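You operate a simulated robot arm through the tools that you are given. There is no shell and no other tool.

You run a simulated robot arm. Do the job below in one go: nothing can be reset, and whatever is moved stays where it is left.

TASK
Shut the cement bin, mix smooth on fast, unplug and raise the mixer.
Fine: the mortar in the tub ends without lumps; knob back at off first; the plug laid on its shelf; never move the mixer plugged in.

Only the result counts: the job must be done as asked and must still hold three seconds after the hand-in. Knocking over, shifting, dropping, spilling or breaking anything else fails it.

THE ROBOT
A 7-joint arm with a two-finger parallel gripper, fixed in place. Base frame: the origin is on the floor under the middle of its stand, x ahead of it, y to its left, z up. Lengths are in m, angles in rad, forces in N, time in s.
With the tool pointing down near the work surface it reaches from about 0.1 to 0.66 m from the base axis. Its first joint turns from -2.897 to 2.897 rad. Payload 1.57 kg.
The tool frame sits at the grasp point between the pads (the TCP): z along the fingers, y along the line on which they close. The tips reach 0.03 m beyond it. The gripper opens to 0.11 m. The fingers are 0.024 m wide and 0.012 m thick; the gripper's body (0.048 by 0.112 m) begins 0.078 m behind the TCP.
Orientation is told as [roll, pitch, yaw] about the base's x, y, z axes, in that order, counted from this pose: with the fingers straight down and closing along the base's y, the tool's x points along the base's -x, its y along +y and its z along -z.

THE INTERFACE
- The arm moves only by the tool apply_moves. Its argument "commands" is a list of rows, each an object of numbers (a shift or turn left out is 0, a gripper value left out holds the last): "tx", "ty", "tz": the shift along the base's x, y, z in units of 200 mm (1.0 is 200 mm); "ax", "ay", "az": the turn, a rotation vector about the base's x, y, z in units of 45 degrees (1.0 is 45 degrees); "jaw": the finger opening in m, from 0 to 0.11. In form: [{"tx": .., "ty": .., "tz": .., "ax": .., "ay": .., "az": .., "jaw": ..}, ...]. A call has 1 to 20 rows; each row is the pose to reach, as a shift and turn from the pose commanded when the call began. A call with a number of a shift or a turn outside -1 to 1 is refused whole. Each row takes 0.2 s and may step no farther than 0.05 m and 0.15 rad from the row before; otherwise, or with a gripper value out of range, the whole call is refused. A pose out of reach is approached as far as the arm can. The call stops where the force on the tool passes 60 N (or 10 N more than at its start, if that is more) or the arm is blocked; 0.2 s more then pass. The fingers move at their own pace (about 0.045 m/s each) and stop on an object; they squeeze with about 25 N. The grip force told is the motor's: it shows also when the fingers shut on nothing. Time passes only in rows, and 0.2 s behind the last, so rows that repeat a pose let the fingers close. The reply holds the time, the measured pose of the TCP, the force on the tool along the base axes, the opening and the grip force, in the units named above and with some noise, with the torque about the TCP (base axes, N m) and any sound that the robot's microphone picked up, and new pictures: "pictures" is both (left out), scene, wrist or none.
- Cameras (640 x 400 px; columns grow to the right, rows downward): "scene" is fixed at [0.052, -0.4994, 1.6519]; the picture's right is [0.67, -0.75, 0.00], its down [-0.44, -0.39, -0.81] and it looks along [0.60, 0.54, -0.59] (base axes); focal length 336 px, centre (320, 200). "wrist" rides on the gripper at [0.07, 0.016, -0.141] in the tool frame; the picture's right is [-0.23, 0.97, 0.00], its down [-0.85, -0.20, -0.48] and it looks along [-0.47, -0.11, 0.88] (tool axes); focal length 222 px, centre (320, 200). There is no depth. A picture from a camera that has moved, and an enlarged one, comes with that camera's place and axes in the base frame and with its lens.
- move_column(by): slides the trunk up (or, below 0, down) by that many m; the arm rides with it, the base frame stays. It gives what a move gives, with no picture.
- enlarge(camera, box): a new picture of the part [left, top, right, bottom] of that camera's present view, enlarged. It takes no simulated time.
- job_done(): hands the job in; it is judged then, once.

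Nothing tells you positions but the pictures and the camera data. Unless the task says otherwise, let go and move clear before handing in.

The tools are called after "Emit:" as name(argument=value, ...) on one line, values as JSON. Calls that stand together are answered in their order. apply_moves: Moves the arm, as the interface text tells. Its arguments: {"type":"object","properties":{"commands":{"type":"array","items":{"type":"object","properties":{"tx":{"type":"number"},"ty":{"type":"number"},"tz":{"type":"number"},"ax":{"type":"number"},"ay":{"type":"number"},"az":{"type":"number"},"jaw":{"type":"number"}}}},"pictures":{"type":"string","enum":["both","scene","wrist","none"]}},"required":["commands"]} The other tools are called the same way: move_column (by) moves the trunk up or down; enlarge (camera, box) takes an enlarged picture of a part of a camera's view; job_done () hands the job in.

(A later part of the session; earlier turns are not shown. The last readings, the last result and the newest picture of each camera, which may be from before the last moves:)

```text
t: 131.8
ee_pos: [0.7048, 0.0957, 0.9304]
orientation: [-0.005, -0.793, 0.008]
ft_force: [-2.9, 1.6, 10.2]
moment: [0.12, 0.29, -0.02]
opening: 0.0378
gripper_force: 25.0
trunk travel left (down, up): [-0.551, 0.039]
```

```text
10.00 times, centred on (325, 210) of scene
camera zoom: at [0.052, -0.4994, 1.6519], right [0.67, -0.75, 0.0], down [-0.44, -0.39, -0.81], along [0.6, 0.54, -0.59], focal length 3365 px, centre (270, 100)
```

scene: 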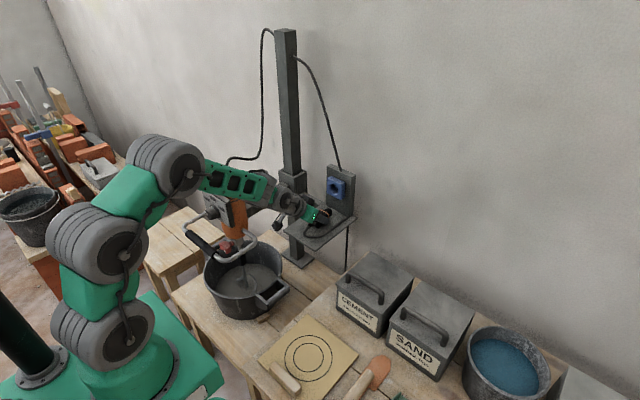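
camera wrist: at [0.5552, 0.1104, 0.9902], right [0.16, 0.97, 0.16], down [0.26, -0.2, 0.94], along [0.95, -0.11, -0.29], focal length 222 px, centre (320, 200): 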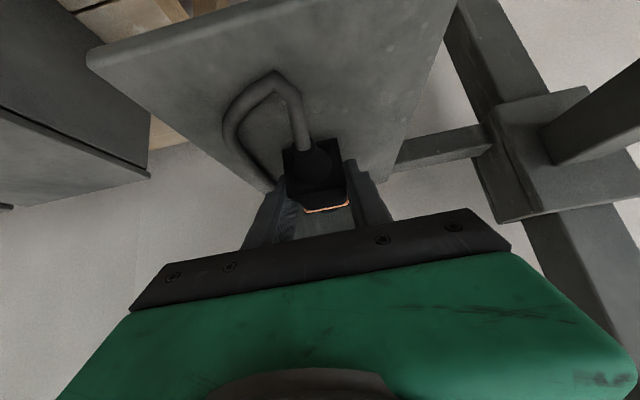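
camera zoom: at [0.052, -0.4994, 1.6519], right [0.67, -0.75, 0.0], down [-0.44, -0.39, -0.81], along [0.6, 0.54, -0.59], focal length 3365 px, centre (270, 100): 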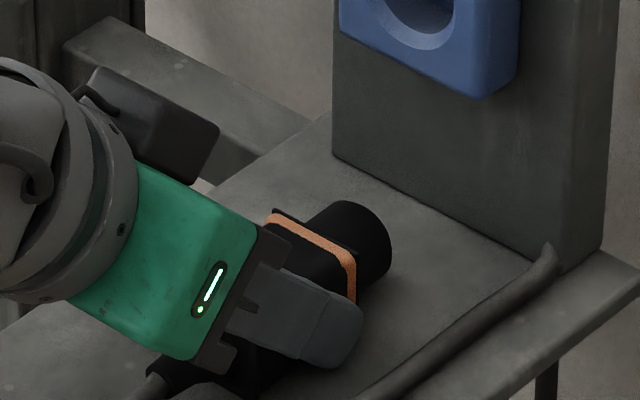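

Contact with the shelf (10 N). I'll open just enough to let go (avoiding the cord lying beside it) and back out along the finger direction.

Emit:
apply_moves(commands=[{"jaw": 0.06}, {"jaw": 0.06}, {"jaw": 0.06}, {"jaw": 0.06}], pictures="none")

Emit:
apply_moves(commands=[{"tx": -0.02, "tz": 0.03}, {"tx": -0.08, "tz": 0.09}, {"tx": -0.16, "tz": 0.17}, {"tx": -0.26, "tz": 0.27}, {"tx": -0.36, "tz": 0.38}, {"tx": -0.46, "tz": 0.5}, {"tx": -0.5, "tz": 0.62}, {"tx": -0.5, "tz": 0.62}], pictures="both")

Emit:
enlarge(camera="scene", box=[270, 160, 370, 260])

Emit:
enlarge(camera="wrist", box=[180, 0, 460, 200])

```text
t: 132.8
ee_pos: [0.7045, 0.0938, 0.9293]
orientation: [-0.003, -0.793, 0.007]
ft_force: [-1.0, -11.4, 14.2]
moment: [0.04, -0.1, -0.1]
opening: 0.0497
gripper_force: 0.1
trunk travel left (down, up): [-0.551, 0.039]
```

```text
t: 134.6
ee_pos: [0.6057, 0.0954, 1.0504]
orientation: [-0.005, -0.79, 0.007]
ft_force: [-0.8, 0.5, 0.7]
moment: [-0.01, 0.0, -0.03]
opening: 0.0601
gripper_force: 0.1
trunk travel left (down, up): [-0.551, 0.039]
camera wrist: at [0.4557, 0.1107, 1.1023], right [0.16, 0.97, 0.16], down [0.26, -0.19, 0.94], along [0.95, -0.11, -0.29], focal length 222 px, centre (320, 200)
```

scene: 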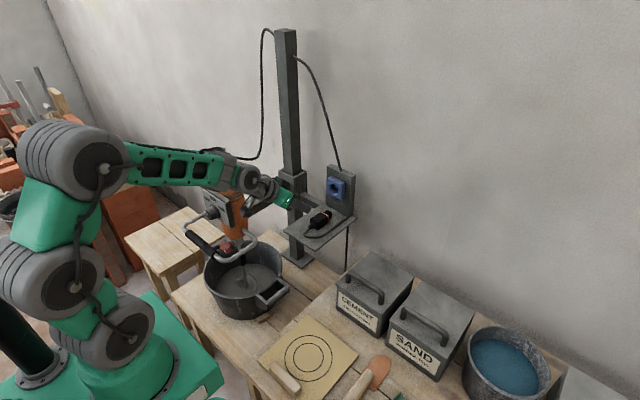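
wrist: 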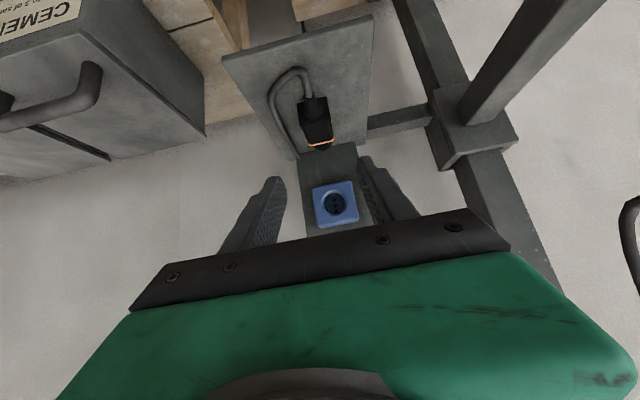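

```text
4.00 times, centred on (320, 210) of scene
camera zoom: at [0.052, -0.4994, 1.6519], right [0.67, -0.75, 0.0], down [-0.44, -0.39, -0.81], along [0.6, 0.54, -0.59], focal length 1346 px, centre (320, 160)
```

zoom: 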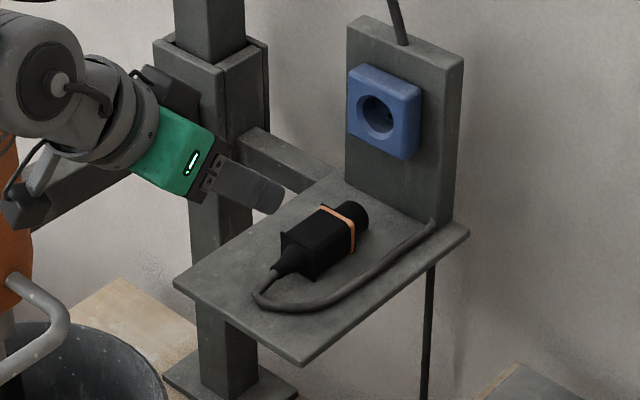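

```text
2.00 times, centred on (320, 100) of wrist
camera zoom: at [0.4557, 0.1107, 1.1023], right [0.16, 0.97, 0.16], down [0.26, -0.19, 0.94], along [0.95, -0.11, -0.29], focal length 444 px, centre (320, 400)
```

zoom: 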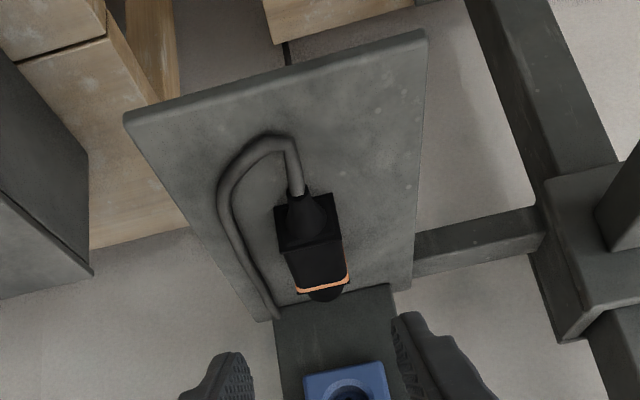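

The plug lies on its shelf and the mixer is now unplugged with the knob at OFF. Next I'll raise the mixer by its black grip; first I retreat up and back from the shelf.

Emit:
apply_moves(commands=[{"tx": -0.08, "ty": -0.03, "tz": 0.14}, {"tx": -0.17, "ty": -0.06, "tz": 0.28}, {"tx": -0.26, "ty": -0.09, "tz": 0.42}, {"tx": -0.35, "ty": -0.12, "tz": 0.56}, {"tx": -0.44, "ty": -0.15, "tz": 0.7}, {"tx": -0.53, "ty": -0.18, "tz": 0.85}, {"tx": -0.53, "ty": -0.18, "tz": 0.85}], pictures="none")

Emit:
apply_moves(commands=[{"tx": 0.06, "tz": 0.09, "ay": -0.167}, {"tx": 0.12, "tz": 0.18, "ay": -0.333}, {"tx": 0.18, "tz": 0.27, "ay": -0.5}, {"tx": 0.23, "tz": 0.36, "ay": -0.667}, {"tx": 0.28, "tz": 0.45, "ay": -0.833}, {"tx": 0.32, "tz": 0.54, "ay": -1.0}, {"tx": 0.32, "tz": 0.54, "ay": -1.0}], pictures="both")

```text
t: 136.2
ee_pos: [0.4983, 0.0583, 1.2218]
orientation: [-0.004, -0.791, 0.009]
ft_force: [0.0, 0.3, 0.4]
moment: [-0.01, 0.01, 0.02]
opening: 0.06
gripper_force: 0.1
trunk travel left (down, up): [-0.551, 0.039]
```

```text
t: 137.8
ee_pos: [0.5648, 0.059, 1.3304]
orientation: [-2.321, -1.565, 2.321]
ft_force: [0.4, -0.2, 0.5]
moment: [-0.01, 0.0, 0.03]
opening: 0.0596
gripper_force: 0.0
trunk travel left (down, up): [-0.551, 0.039]
camera wrist: at [0.4224, 0.0744, 1.2606], right [0.0, 0.98, 0.22], down [-0.48, -0.19, 0.85], along [0.88, -0.11, 0.47], focal length 222 px, centre (320, 200)
```

scene: 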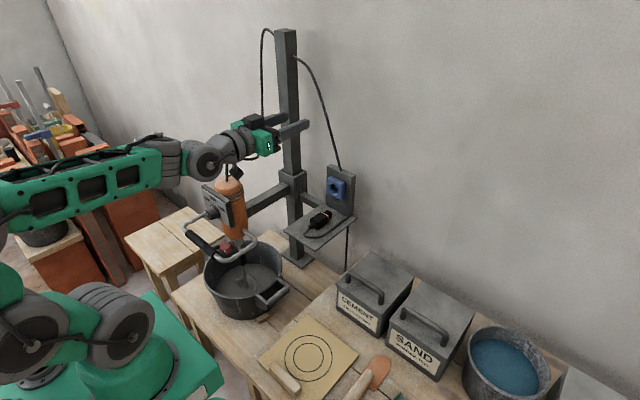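
wrist: 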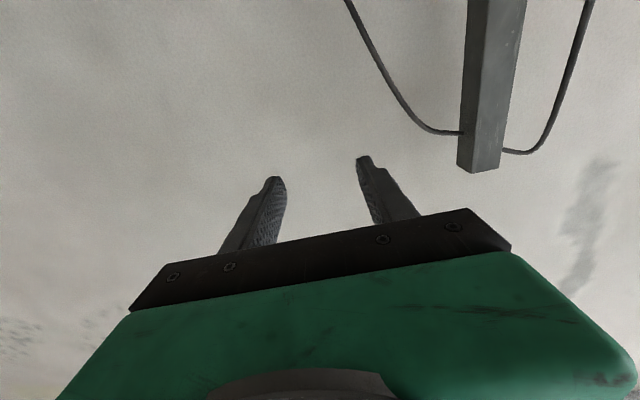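

Good, and the shelf and plug are undisturbed. I'll enlarge the mixer handle to pin down the grip bar.

Emit:
enlarge(camera="scene", box=[175, 215, 255, 275])

Emit:
enlarge(camera="scene", box=[190, 160, 330, 270])

```text
6.67 times, centred on (215, 245) of scene
camera zoom: at [0.052, -0.4994, 1.6519], right [0.67, -0.75, 0.0], down [-0.44, -0.39, -0.81], along [0.6, 0.54, -0.59], focal length 2243 px, centre (1020, -100)
```

zoom: 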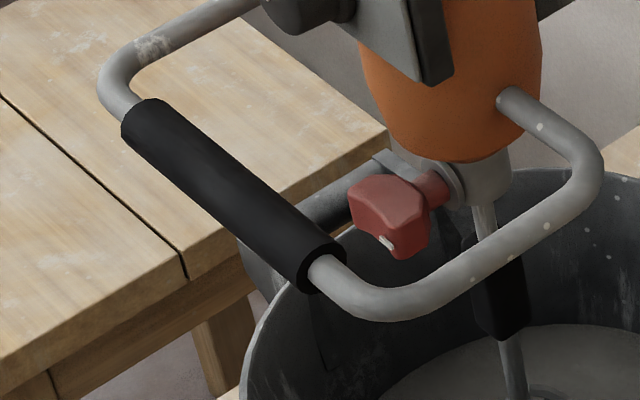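

```text
3.64 times, centred on (260, 215) of scene
camera zoom: at [0.052, -0.4994, 1.6519], right [0.67, -0.75, 0.0], down [-0.44, -0.39, -0.81], along [0.6, 0.54, -0.59], focal length 1224 px, centre (538, 146)
```

zoom: 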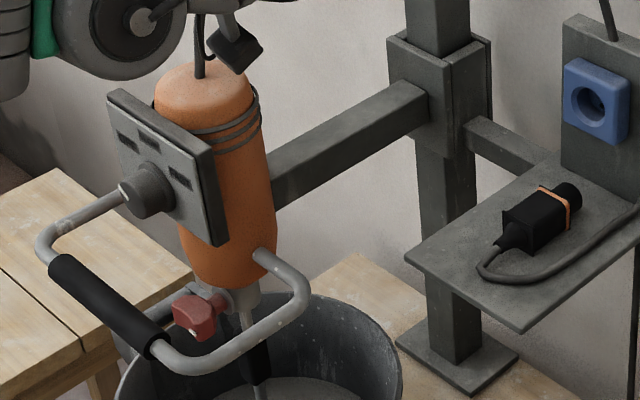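

The grip bar runs along y from about 0.25 to 0.425 at x≈0.397, z≈0.879. I'll roll the gripper so the fingers close vertically while moving back toward the front of the mixer.

Emit:
apply_moves(commands=[{"tx": -0.05, "ty": 0.05, "tz": -0.02, "ax": 0.167, "jaw": 0.09}, {"tx": -0.1, "ty": 0.1, "tz": -0.05, "ax": 0.333}, {"tx": -0.16, "ty": 0.15, "tz": -0.08, "ax": 0.5}, {"tx": -0.22, "ty": 0.2, "tz": -0.1, "ax": 0.667}, {"tx": -0.27, "ty": 0.25, "tz": -0.13, "ax": 0.833}, {"tx": -0.32, "ty": 0.3, "tz": -0.15, "ax": 1.0}, {"tx": -0.32, "ty": 0.3, "tz": -0.15, "ax": 1.0}], pictures="none")

Emit:
apply_moves(commands=[{"tx": -0.05, "ty": 0.05, "tz": -0.03, "ax": 0.167}, {"tx": -0.11, "ty": 0.1, "tz": -0.06, "ax": 0.333}, {"tx": -0.17, "ty": 0.15, "tz": -0.1, "ax": 0.5}, {"tx": -0.23, "ty": 0.2, "tz": -0.13, "ax": 0.667}, {"tx": -0.29, "ty": 0.25, "tz": -0.17, "ax": 0.833}, {"tx": -0.35, "ty": 0.3, "tz": -0.2, "ax": 1.0}, {"tx": -0.35, "ty": 0.3, "tz": -0.2, "ax": 1.0}], pictures="both")

```text
t: 139.4
ee_pos: [0.4985, 0.1183, 1.3003]
orientation: [1.574, -0.79, -1.575]
ft_force: [-0.5, 0.3, 0.0]
moment: [0.0, -0.03, -0.01]
opening: 0.0899
gripper_force: 0.1
trunk travel left (down, up): [-0.551, 0.039]
```

```text
t: 141.0
ee_pos: [0.4289, 0.1776, 1.2584]
orientation: [1.57, -0.003, -1.575]
ft_force: [0.2, -0.4, -0.2]
moment: [-0.03, 0.01, -0.03]
opening: 0.0902
gripper_force: 0.1
trunk travel left (down, up): [-0.551, 0.039]
camera wrist: at [0.287, 0.2486, 1.2766], right [0.0, -0.22, 0.97], down [-0.48, -0.85, -0.2], along [0.88, -0.47, -0.11], focal length 222 px, centre (320, 200)
```

scene: 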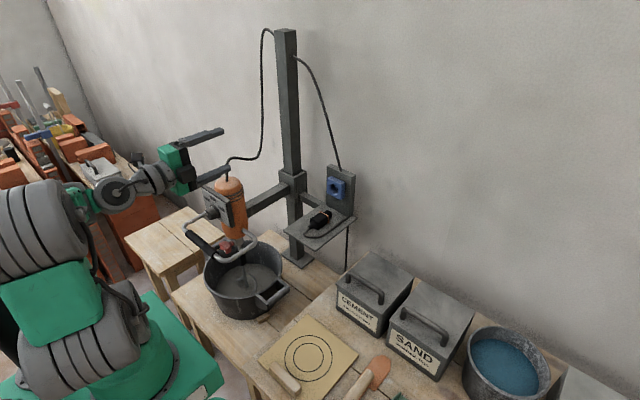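
wrist: 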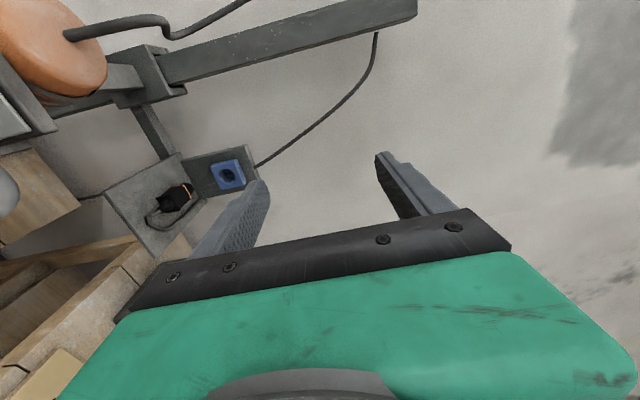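

Now the fingers close vertically and the tool is level. I'll move to the standoff in front of the grip bar with a 15° yaw, still above the mixer's height.

Emit:
apply_moves(commands=[{"tx": -0.08, "ty": 0.09, "tz": -0.02, "az": 0.06}, {"tx": -0.17, "ty": 0.18, "tz": -0.05, "az": 0.12}, {"tx": -0.25, "ty": 0.26, "tz": -0.07, "az": 0.17}, {"tx": -0.33, "ty": 0.35, "tz": -0.1, "az": 0.23}, {"tx": -0.42, "ty": 0.44, "tz": -0.12, "az": 0.28}, {"tx": -0.5, "ty": 0.52, "tz": -0.14, "az": 0.333}, {"tx": -0.5, "ty": 0.52, "tz": -0.14, "az": 0.333}], pictures="both")

```text
t: 142.6
ee_pos: [0.3403, 0.2843, 1.2327]
orientation: [1.569, -0.005, -1.309]
ft_force: [0.6, 0.1, -0.2]
moment: [-0.01, 0.04, 0.02]
opening: 0.0901
gripper_force: 0.1
out of reach, approached as far as the arm can: row 5, 6, 7
trunk travel left (down, up): [-0.551, 0.039]
camera wrist: at [0.1851, 0.3151, 1.2493], right [0.06, -0.21, 0.98], down [-0.24, -0.95, -0.19], along [0.97, -0.22, -0.11], focal length 222 px, centre (320, 200)
```

scene: 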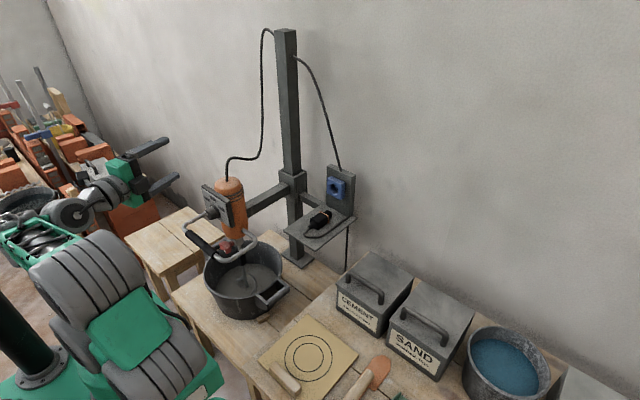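
wrist: 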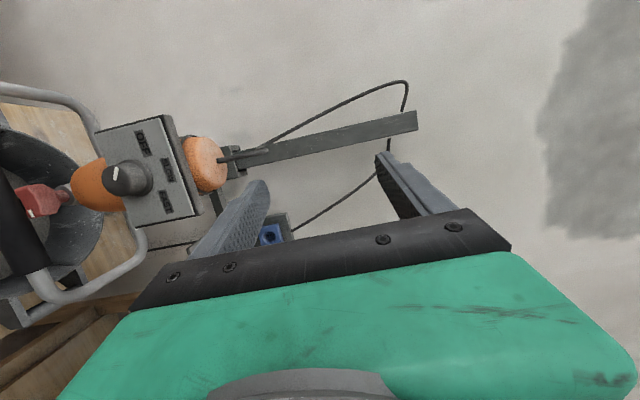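

I have about 1.3 cm of standoff in front of the bar here. I'll lower the trunk to just above the bar's height and look before going on.

Emit:
move_column(by=-0.2)

Emit:
apply_moves(commands=[{"tx": 0}], pictures="both")

```text
t: 144.8
ee_pos: [0.3393, 0.2837, 1.0326]
orientation: [1.569, -0.006, -1.308]
ft_force: [0.7, 0.0, 0.1]
moment: [-0.02, 0.02, -0.02]
opening: 0.0903
gripper_force: 0.1
trunk travel left (down, up): [-0.351, 0.239]
```

```text
t: 145.2
ee_pos: [0.3397, 0.2834, 1.0318]
orientation: [1.57, -0.004, -1.309]
ft_force: [0.8, 0.9, -1.1]
moment: [0.0, -0.02, -0.02]
opening: 0.09
gripper_force: 0.0
trunk travel left (down, up): [-0.351, 0.239]
camera wrist: at [0.1852, 0.3149, 1.0494], right [0.06, -0.21, 0.98], down [-0.24, -0.95, -0.19], along [0.97, -0.22, -0.11], focal length 222 px, centre (320, 200)
```

scene: 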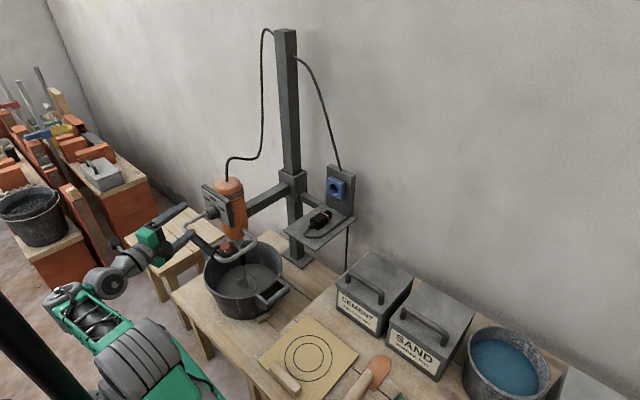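
wrist: 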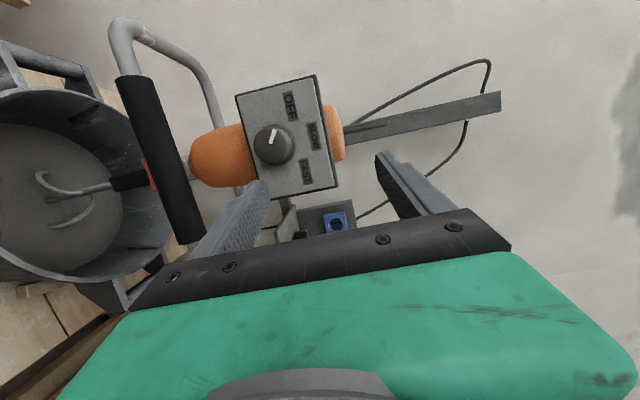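

Emit:
enlarge(camera="wrist", box=[90, 40, 290, 260])

```text
1.82 times, centred on (190, 150) of wrist
camera zoom: at [0.1852, 0.3149, 1.0494], right [0.06, -0.21, 0.98], down [-0.24, -0.95, -0.19], along [0.97, -0.22, -0.11], focal length 404 px, centre (556, 291)
```

zoom: 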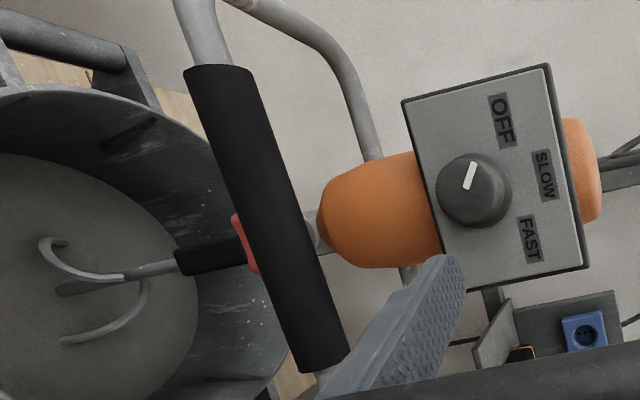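

The bar measures x≈0.397, z≈0.881. I'll lower the trunk the remaining 0.151 m to its height.

Emit:
move_column(by=-0.151)

Emit:
apply_moves(commands=[{"tx": 0}], pictures="both")

Emit:
enlarge(camera="wrist", box=[160, 60, 460, 240])

```text
t: 146.9
ee_pos: [0.3408, 0.2855, 0.8818]
orientation: [1.569, -0.005, -1.309]
ft_force: [-0.2, 0.1, -0.1]
moment: [0.02, -0.02, 0.0]
opening: 0.09
gripper_force: 0.0
trunk travel left (down, up): [-0.2, 0.39]
```

```text
t: 147.3
ee_pos: [0.3404, 0.2836, 0.8809]
orientation: [1.569, -0.006, -1.31]
ft_force: [0.0, 0.3, 0.4]
moment: [0.02, -0.01, 0.0]
opening: 0.09
gripper_force: 0.1
trunk travel left (down, up): [-0.2, 0.39]
camera wrist: at [0.1852, 0.3149, 0.8984], right [0.06, -0.21, 0.98], down [-0.24, -0.95, -0.19], along [0.97, -0.22, -0.11], focal length 222 px, centre (320, 200)
```

scene: 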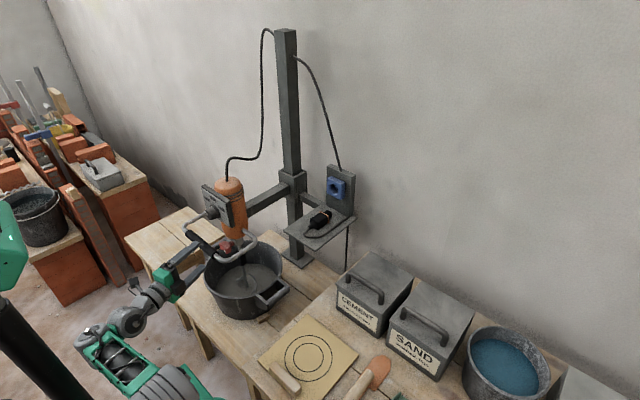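
wrist: 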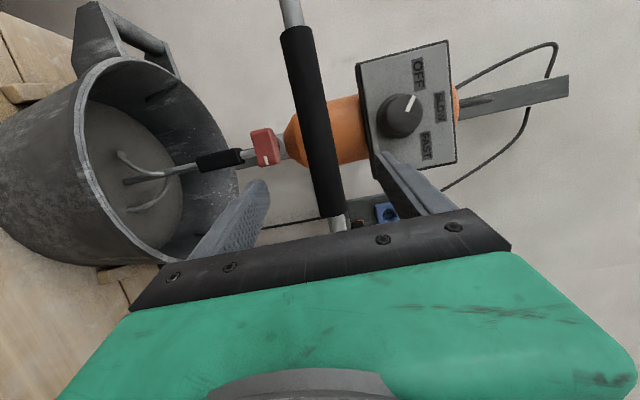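

```text
2.13 times, centred on (310, 150) of wrist
camera zoom: at [0.1852, 0.3149, 0.8984], right [0.06, -0.21, 0.98], down [-0.24, -0.95, -0.19], along [0.97, -0.22, -0.11], focal length 474 px, centre (341, 307)
```

zoom: 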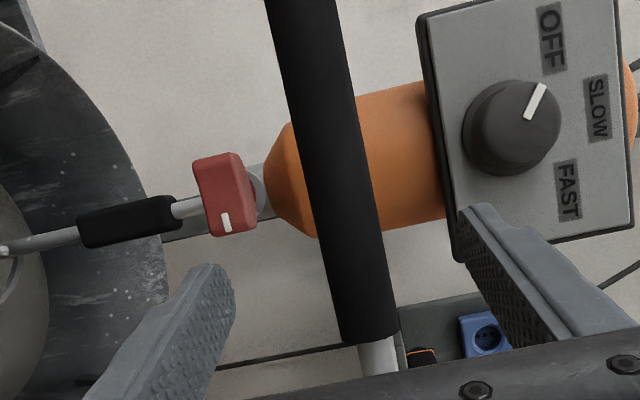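

The bar sits between the fingers at z≈0.884; the knob's mark is on OFF. I'll advance onto the bar.

Emit:
apply_moves(commands=[{"tx": 0.05, "ty": 0.014, "tz": 0.01}, {"tx": 0.11, "ty": 0.029, "tz": 0.017}, {"tx": 0.17, "ty": 0.045, "tz": 0.017}, {"tx": 0.23, "ty": 0.06, "tz": 0.017}, {"tx": 0.275, "ty": 0.072, "tz": 0.017}, {"tx": 0.275, "ty": 0.072, "tz": 0.017}], pictures="both")

Emit:
enlarge(camera="wrist", box=[160, 60, 460, 240])

Emit:
enlarge(camera="scene", box=[160, 200, 260, 280])

```text
t: 148.7
ee_pos: [0.3961, 0.2973, 0.8847]
orientation: [1.57, -0.006, -1.309]
ft_force: [0.0, 0.5, 0.0]
moment: [0.03, 0.01, 0.02]
opening: 0.0902
gripper_force: 0.0
trunk travel left (down, up): [-0.2, 0.39]
camera wrist: at [0.2407, 0.3286, 0.9011], right [0.06, -0.21, 0.97], down [-0.24, -0.95, -0.19], along [0.97, -0.22, -0.11], focal length 222 px, centre (320, 200)
```

scene: 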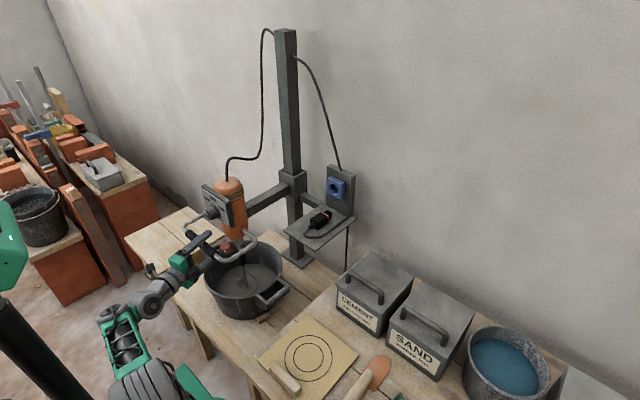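
wrist: 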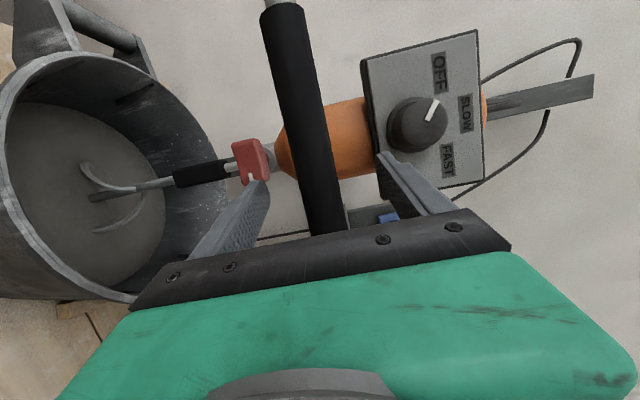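

```text
2.13 times, centred on (310, 150) of wrist
camera zoom: at [0.2407, 0.3286, 0.9011], right [0.06, -0.21, 0.97], down [-0.24, -0.95, -0.19], along [0.97, -0.22, -0.11], focal length 474 px, centre (341, 307)
```

zoom: 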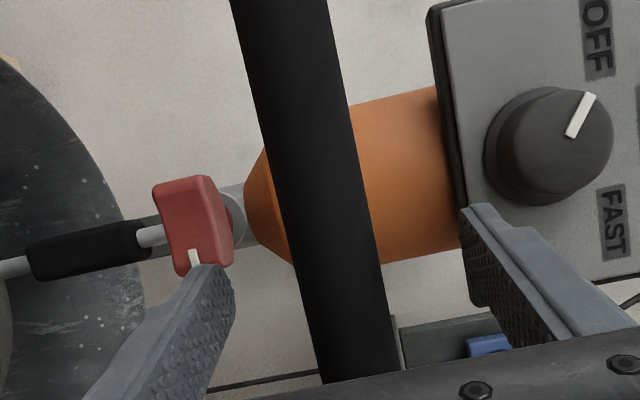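

```text
5.00 times, centred on (210, 240) of scene
camera zoom: at [0.052, -0.4994, 1.6519], right [0.67, -0.75, 0.0], down [-0.44, -0.39, -0.81], along [0.6, 0.54, -0.59], focal length 1682 px, centre (870, 0)
```

zoom: 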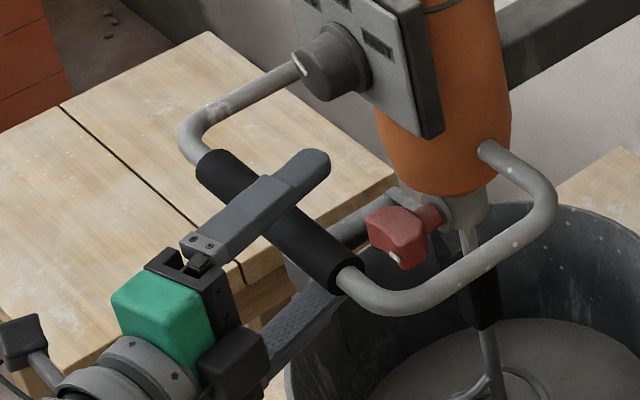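

The fingers straddle the bar, one above and one below. Closing on it.

Emit:
apply_moves(commands=[{"jaw": 0.0}, {"jaw": 0.0}, {"jaw": 0.0}, {"jaw": 0.0}, {"jaw": 0.0}, {"jaw": 0.0}, {"jaw": 0.0}], pictures="wrist")

```text
t: 150.3
ee_pos: [0.3948, 0.299, 0.8854]
orientation: [1.571, -0.003, -1.308]
ft_force: [2.7, 2.8, 6.4]
moment: [0.83, 0.0, -0.14]
opening: 0.0279
gripper_force: 38.4
trunk travel left (down, up): [-0.2, 0.39]
camera wrist: at [0.2406, 0.3285, 0.9019], right [0.06, -0.22, 0.97], down [-0.24, -0.95, -0.2], along [0.97, -0.22, -0.11], focal length 222 px, centre (320, 200)
```

wrist: 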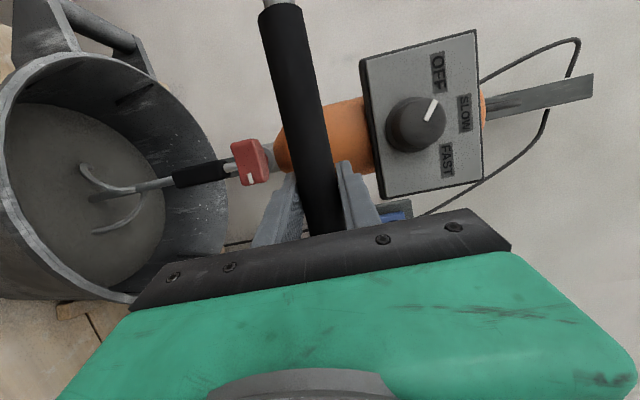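

The bar is gripped (28 mm). I'll make a small 1.5 cm test lift with the arm and watch the force.

Emit:
apply_moves(commands=[{"tz": 0.015}, {"tz": 0.03}, {"tz": 0.045}, {"tz": 0.06}, {"tz": 0.075}, {"tz": 0.075}], pictures="both")

```text
t: 151.7
ee_pos: [0.3963, 0.2983, 0.9003]
orientation: [1.57, -0.006, -1.309]
ft_force: [1.3, 1.8, -5.0]
moment: [1.07, 0.05, -0.65]
opening: 0.0277
gripper_force: 38.1
trunk travel left (down, up): [-0.2, 0.39]
camera wrist: at [0.2406, 0.3285, 0.9168], right [0.06, -0.21, 0.98], down [-0.24, -0.95, -0.19], along [0.97, -0.22, -0.11], focal length 222 px, centre (320, 200)
```

scene: 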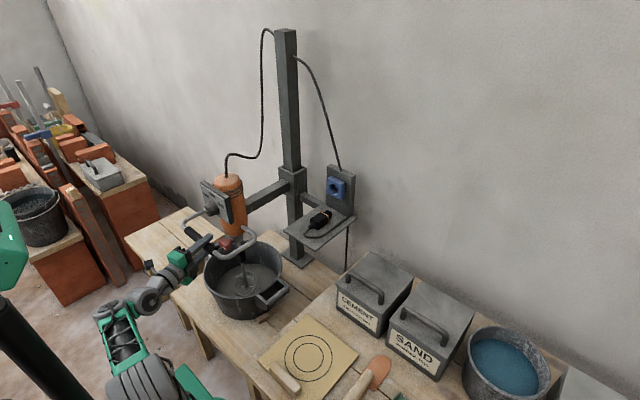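
wrist: 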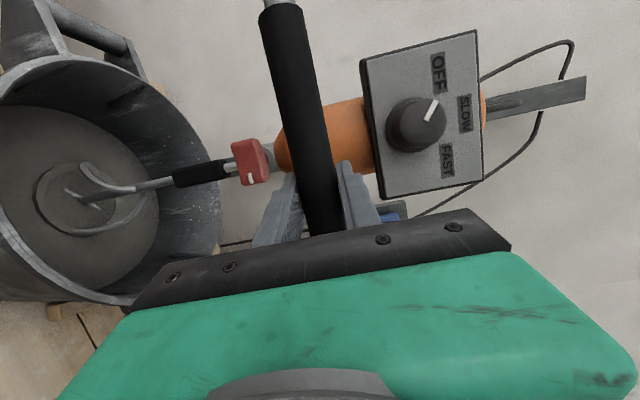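

The mixer slides up easily (about 5–10 N), and shelf and plug stay put. I'll lift it with the trunk, in steps.

Emit:
move_column(by=0.1)

Emit:
apply_moves(commands=[{"tx": 0}], pictures="both")

```text
t: 153.1
ee_pos: [0.3951, 0.2984, 1.0018]
orientation: [1.57, -0.004, -1.31]
ft_force: [3.4, 2.3, 1.0]
moment: [0.46, 0.31, 0.05]
opening: 0.0279
gripper_force: 38.3
trunk travel left (down, up): [-0.3, 0.29]
```

```text
t: 153.5
ee_pos: [0.3957, 0.2975, 1.0011]
orientation: [1.573, -0.004, -1.309]
ft_force: [4.6, 4.5, 4.4]
moment: [0.83, -0.15, -0.01]
opening: 0.0277
gripper_force: 38.0
trunk travel left (down, up): [-0.3, 0.29]
camera wrist: at [0.2406, 0.3285, 1.018], right [0.06, -0.22, 0.97], down [-0.24, -0.95, -0.2], along [0.97, -0.22, -0.11], focal length 222 px, centre (320, 200)
```

scene: 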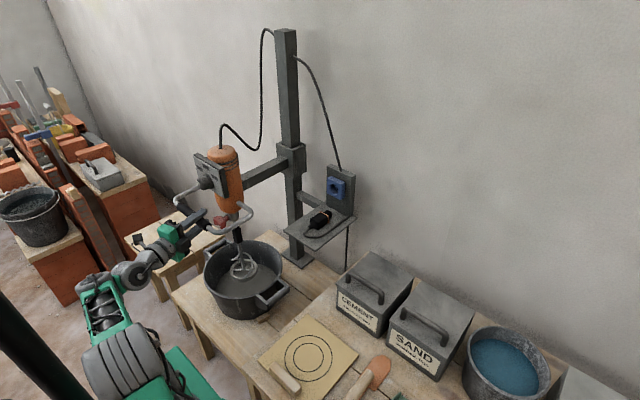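
wrist: 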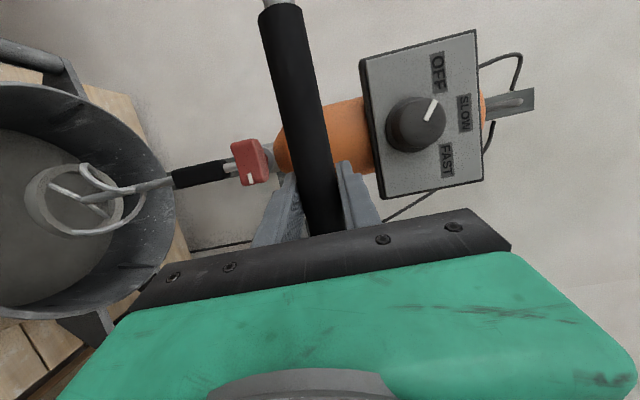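

The paddle is coming out of the mortar and the forces stay small. Continuing up.

Emit:
move_column(by=0.1)

Emit:
move_column(by=0.08)

Emit:
apply_moves(commands=[{"tx": 0}], pictures="both")

Emit:
enlarge(camera="scene", box=[180, 120, 320, 320])

```text
t: 154.8
ee_pos: [0.3954, 0.298, 1.1011]
orientation: [1.569, -0.003, -1.309]
ft_force: [1.5, 2.9, 2.4]
moment: [0.48, 0.38, -0.37]
opening: 0.0278
gripper_force: 38.3
trunk travel left (down, up): [-0.4, 0.19]
```

```text
t: 156.0
ee_pos: [0.3959, 0.2972, 1.1809]
orientation: [1.572, -0.001, -1.31]
ft_force: [1.4, 1.9, 1.7]
moment: [0.44, 0.39, -0.24]
opening: 0.0281
gripper_force: 38.4
trunk travel left (down, up): [-0.48, 0.11]
```

```text
t: 156.4
ee_pos: [0.395, 0.298, 1.1817]
orientation: [1.571, -0.004, -1.309]
ft_force: [2.8, 3.8, 4.6]
moment: [0.87, -0.36, -0.24]
opening: 0.028
gripper_force: 38.2
trunk travel left (down, up): [-0.48, 0.11]
camera wrist: at [0.2405, 0.3284, 1.1981], right [0.06, -0.22, 0.97], down [-0.24, -0.95, -0.2], along [0.97, -0.22, -0.11], focal length 222 px, centre (320, 200)
```

scene: 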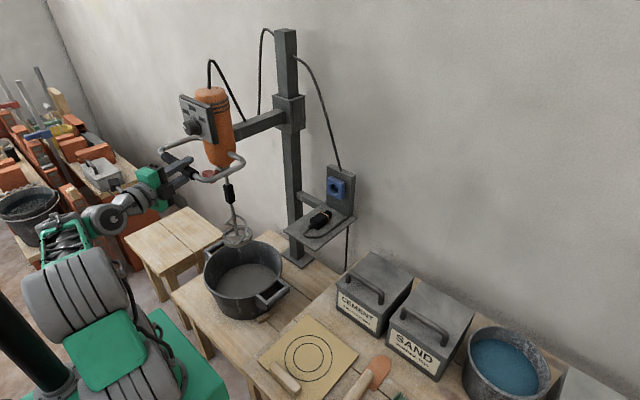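
wrist: 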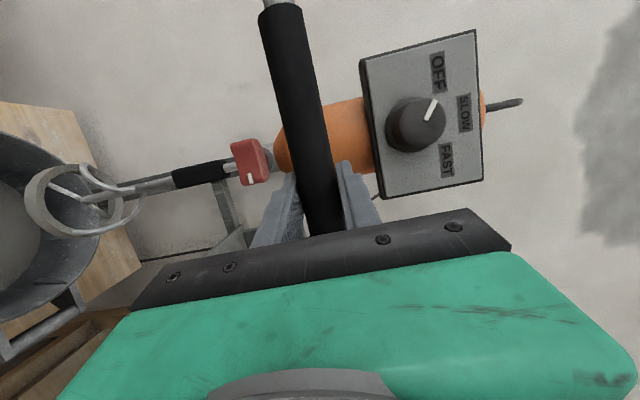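

```text
2.00 times, centred on (250, 220) of scene
camera zoom: at [0.052, -0.4994, 1.6519], right [0.67, -0.75, 0.0], down [-0.44, -0.39, -0.81], along [0.6, 0.54, -0.59], focal length 673 px, centre (460, 160)
```

zoom: 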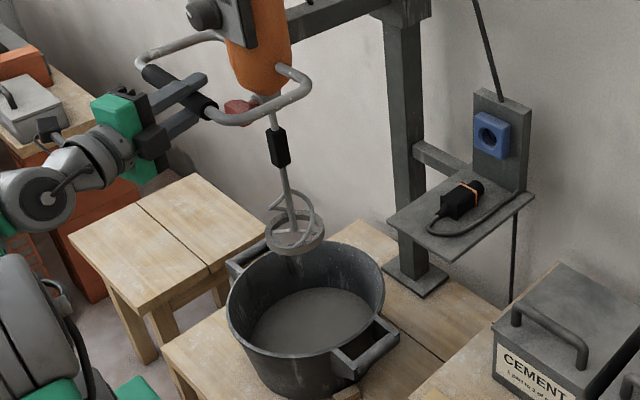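

The paddle hangs about 12 cm above the tub rim now. I'll raise a little more for margin; the post still has room above the carriage.

Emit:
move_column(by=0.07)

Emit:
apply_moves(commands=[{"jaw": 0.032}, {"jaw": 0.032}, {"jaw": 0.032}, {"jaw": 0.032}, {"jaw": 0.032}], pictures="both")

```text
t: 157.2
ee_pos: [0.3952, 0.2992, 1.2252]
orientation: [1.541, -0.028, -1.31]
ft_force: [2.6, 2.3, -7.7]
moment: [1.21, -0.68, -0.45]
opening: 0.0293
gripper_force: 38.6
trunk travel left (down, up): [-0.54, 0.05]
stopped: the force on the tool passed its limit at 72 N (the readings are from after the stop); the commanded pose is now the measured one
```

```text
t: 158.4
ee_pos: [0.3952, 0.297, 1.2262]
orientation: [1.545, -0.027, -1.31]
ft_force: [0.4, 0.2, -0.3]
moment: [0.05, 0.01, 0.01]
opening: 0.0319
gripper_force: 0.0
trunk travel left (down, up): [-0.54, 0.05]
camera wrist: at [0.2404, 0.3289, 1.2446], right [0.08, -0.19, 0.98], down [-0.24, -0.96, -0.16], along [0.97, -0.23, -0.12], focal length 222 px, centre (320, 200)
```

scene: 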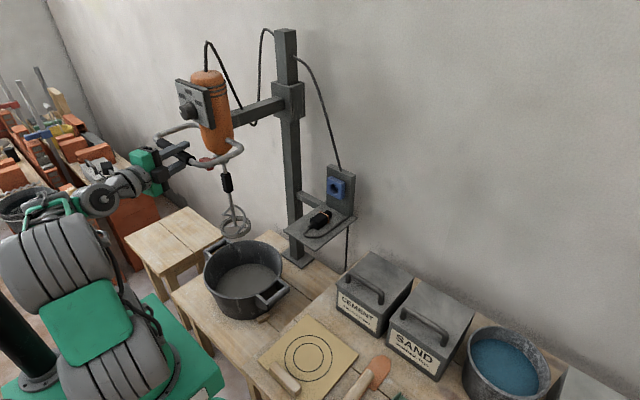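
wrist: 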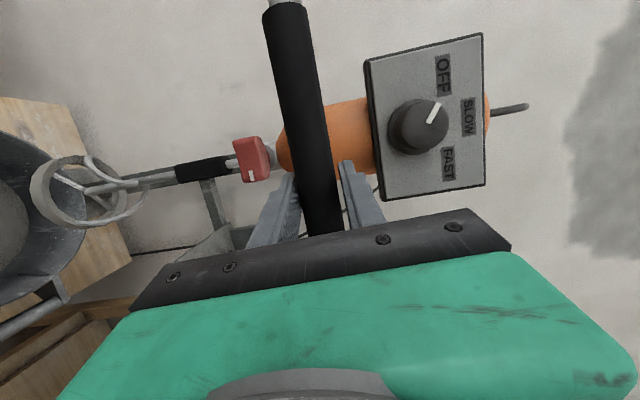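

The carriage reached its upper stop (that was the force peak). I've loosened the jaw slightly and the finger carries no load, so the mixer holds by itself. I'll open a bit more, with the lower finger still beneath as a safeguard, and watch for sinking.

Emit:
apply_moves(commands=[{"jaw": 0.045}, {"jaw": 0.045}, {"jaw": 0.045}, {"jaw": 0.045}, {"jaw": 0.045}, {"jaw": 0.045}, {"jaw": 0.045}, {"jaw": 0.045}, {"jaw": 0.045}, {"jaw": 0.045}], pictures="both")

Emit:
enlarge(camera="wrist", box=[160, 60, 460, 240])

Emit:
enlarge(camera="scene", box=[140, 20, 340, 260])

```text
t: 160.6
ee_pos: [0.3952, 0.2976, 1.225]
orientation: [1.546, -0.028, -1.31]
ft_force: [0.2, 0.7, 0.1]
moment: [-0.03, -0.02, 0.0]
opening: 0.0449
gripper_force: 0.0
trunk travel left (down, up): [-0.54, 0.05]
camera wrist: at [0.2404, 0.3289, 1.2446], right [0.08, -0.19, 0.98], down [-0.24, -0.96, -0.16], along [0.97, -0.23, -0.12], focal length 222 px, centre (320, 200)
```

scene: 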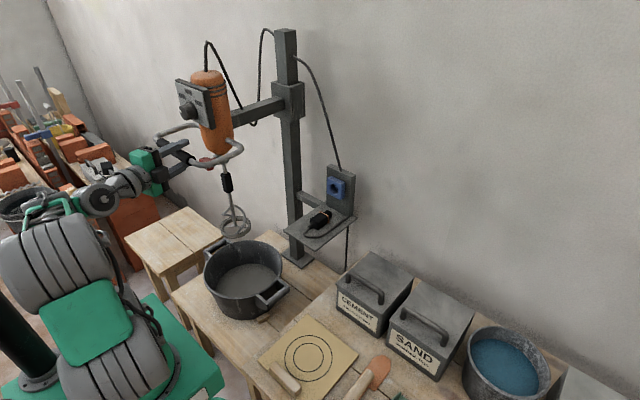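
wrist: 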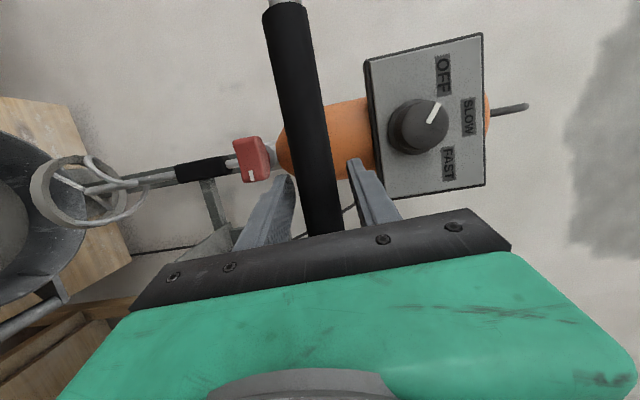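

```text
2.13 times, centred on (310, 150) of wrist
camera zoom: at [0.2404, 0.3289, 1.2446], right [0.08, -0.19, 0.98], down [-0.24, -0.96, -0.16], along [0.97, -0.23, -0.12], focal length 474 px, centre (341, 307)
```

zoom: 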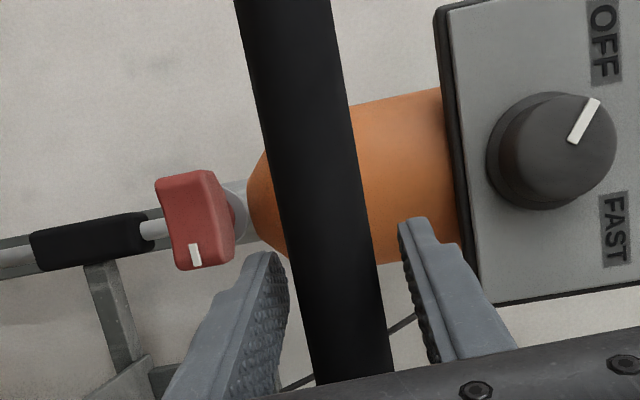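

```text
1.67 times, centred on (240, 140) of scene
camera zoom: at [0.052, -0.4994, 1.6519], right [0.67, -0.75, 0.0], down [-0.44, -0.39, -0.81], along [0.6, 0.54, -0.59], focal length 561 px, centre (453, 300)
```

zoom: 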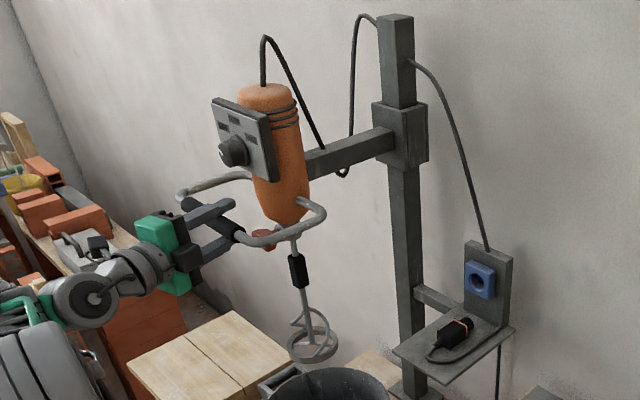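

The mixer stays at the top with the jaw loose. I'll open wider and back straight off the bar.

Emit:
apply_moves(commands=[{"jaw": 0.08}, {"jaw": 0.08}, {"jaw": 0.08}, {"tx": -0.05, "ty": -0.013}, {"tx": -0.11, "ty": -0.029}, {"tx": -0.17, "ty": -0.045}, {"tx": -0.22, "ty": -0.058}, {"tx": -0.26, "ty": -0.068}, {"tx": -0.26, "ty": -0.068}], pictures="both")

```text
t: 162.6
ee_pos: [0.3428, 0.2839, 1.2257]
orientation: [1.544, -0.028, -1.31]
ft_force: [-0.4, 0.6, -0.2]
moment: [0.03, 0.01, 0.01]
opening: 0.08
gripper_force: 0.1
trunk travel left (down, up): [-0.54, 0.05]
camera wrist: at [0.1881, 0.3156, 1.2447], right [0.08, -0.19, 0.98], down [-0.24, -0.96, -0.16], along [0.97, -0.23, -0.12], focal length 222 px, centre (320, 200)
```

scene: 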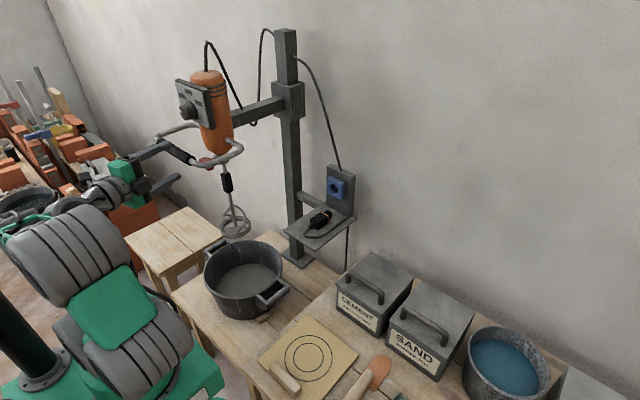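
wrist: 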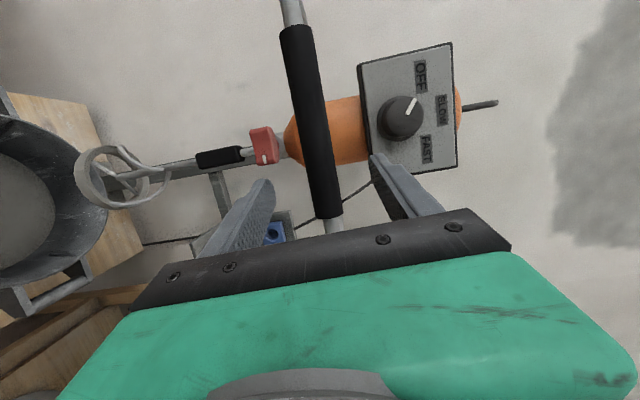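

The gripper is clear of the bar and the mixer hasn't moved. I'll drop the trunk so the hand passes below the handle, then swing away to the middle.

Emit:
move_column(by=-0.17)

Emit:
apply_moves(commands=[{"tx": 0.06, "ty": -0.1, "az": -0.06}, {"tx": 0.12, "ty": -0.2, "az": -0.12}, {"tx": 0.19, "ty": -0.3, "az": -0.18}, {"tx": 0.26, "ty": -0.4, "az": -0.24}, {"tx": 0.33, "ty": -0.52, "az": -0.3}, {"tx": 0.4, "ty": -0.65, "az": -0.333}, {"tx": 0.45, "ty": -0.8, "az": -0.333}, {"tx": 0.45, "ty": -0.8, "az": -0.333}], pictures="both")

```text
t: 164.6
ee_pos: [0.3438, 0.2852, 1.0564]
orientation: [1.545, -0.027, -1.309]
ft_force: [0.0, 0.0, -0.1]
moment: [-0.04, -0.03, -0.02]
opening: 0.0801
gripper_force: 0.1
trunk travel left (down, up): [-0.37, 0.22]
```

```text
t: 166.3
ee_pos: [0.4334, 0.1236, 1.0565]
orientation: [1.546, -0.028, -1.569]
ft_force: [-1.2, -0.2, 0.3]
moment: [-0.03, -0.02, 0.0]
opening: 0.0803
gripper_force: 0.2
trunk travel left (down, up): [-0.37, 0.22]
camera wrist: at [0.2917, 0.1935, 1.0742], right [0.03, -0.2, 0.98], down [-0.48, -0.86, -0.16], along [0.88, -0.47, -0.12], focal length 222 px, centre (320, 200)
```

scene: 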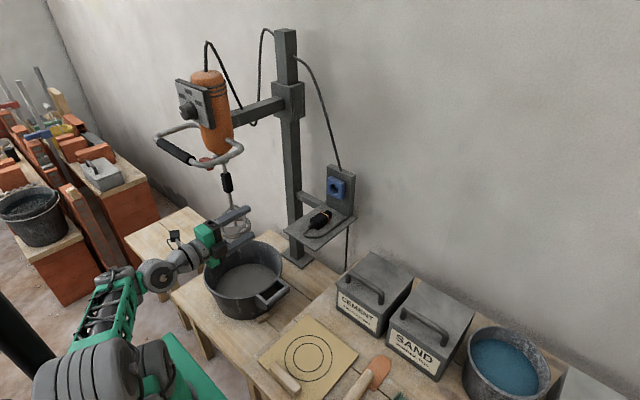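
wrist: 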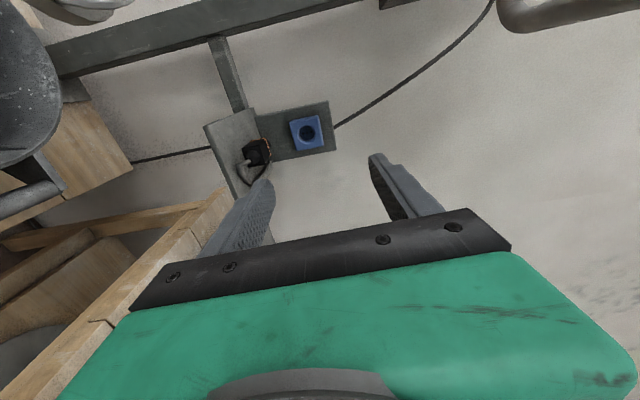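

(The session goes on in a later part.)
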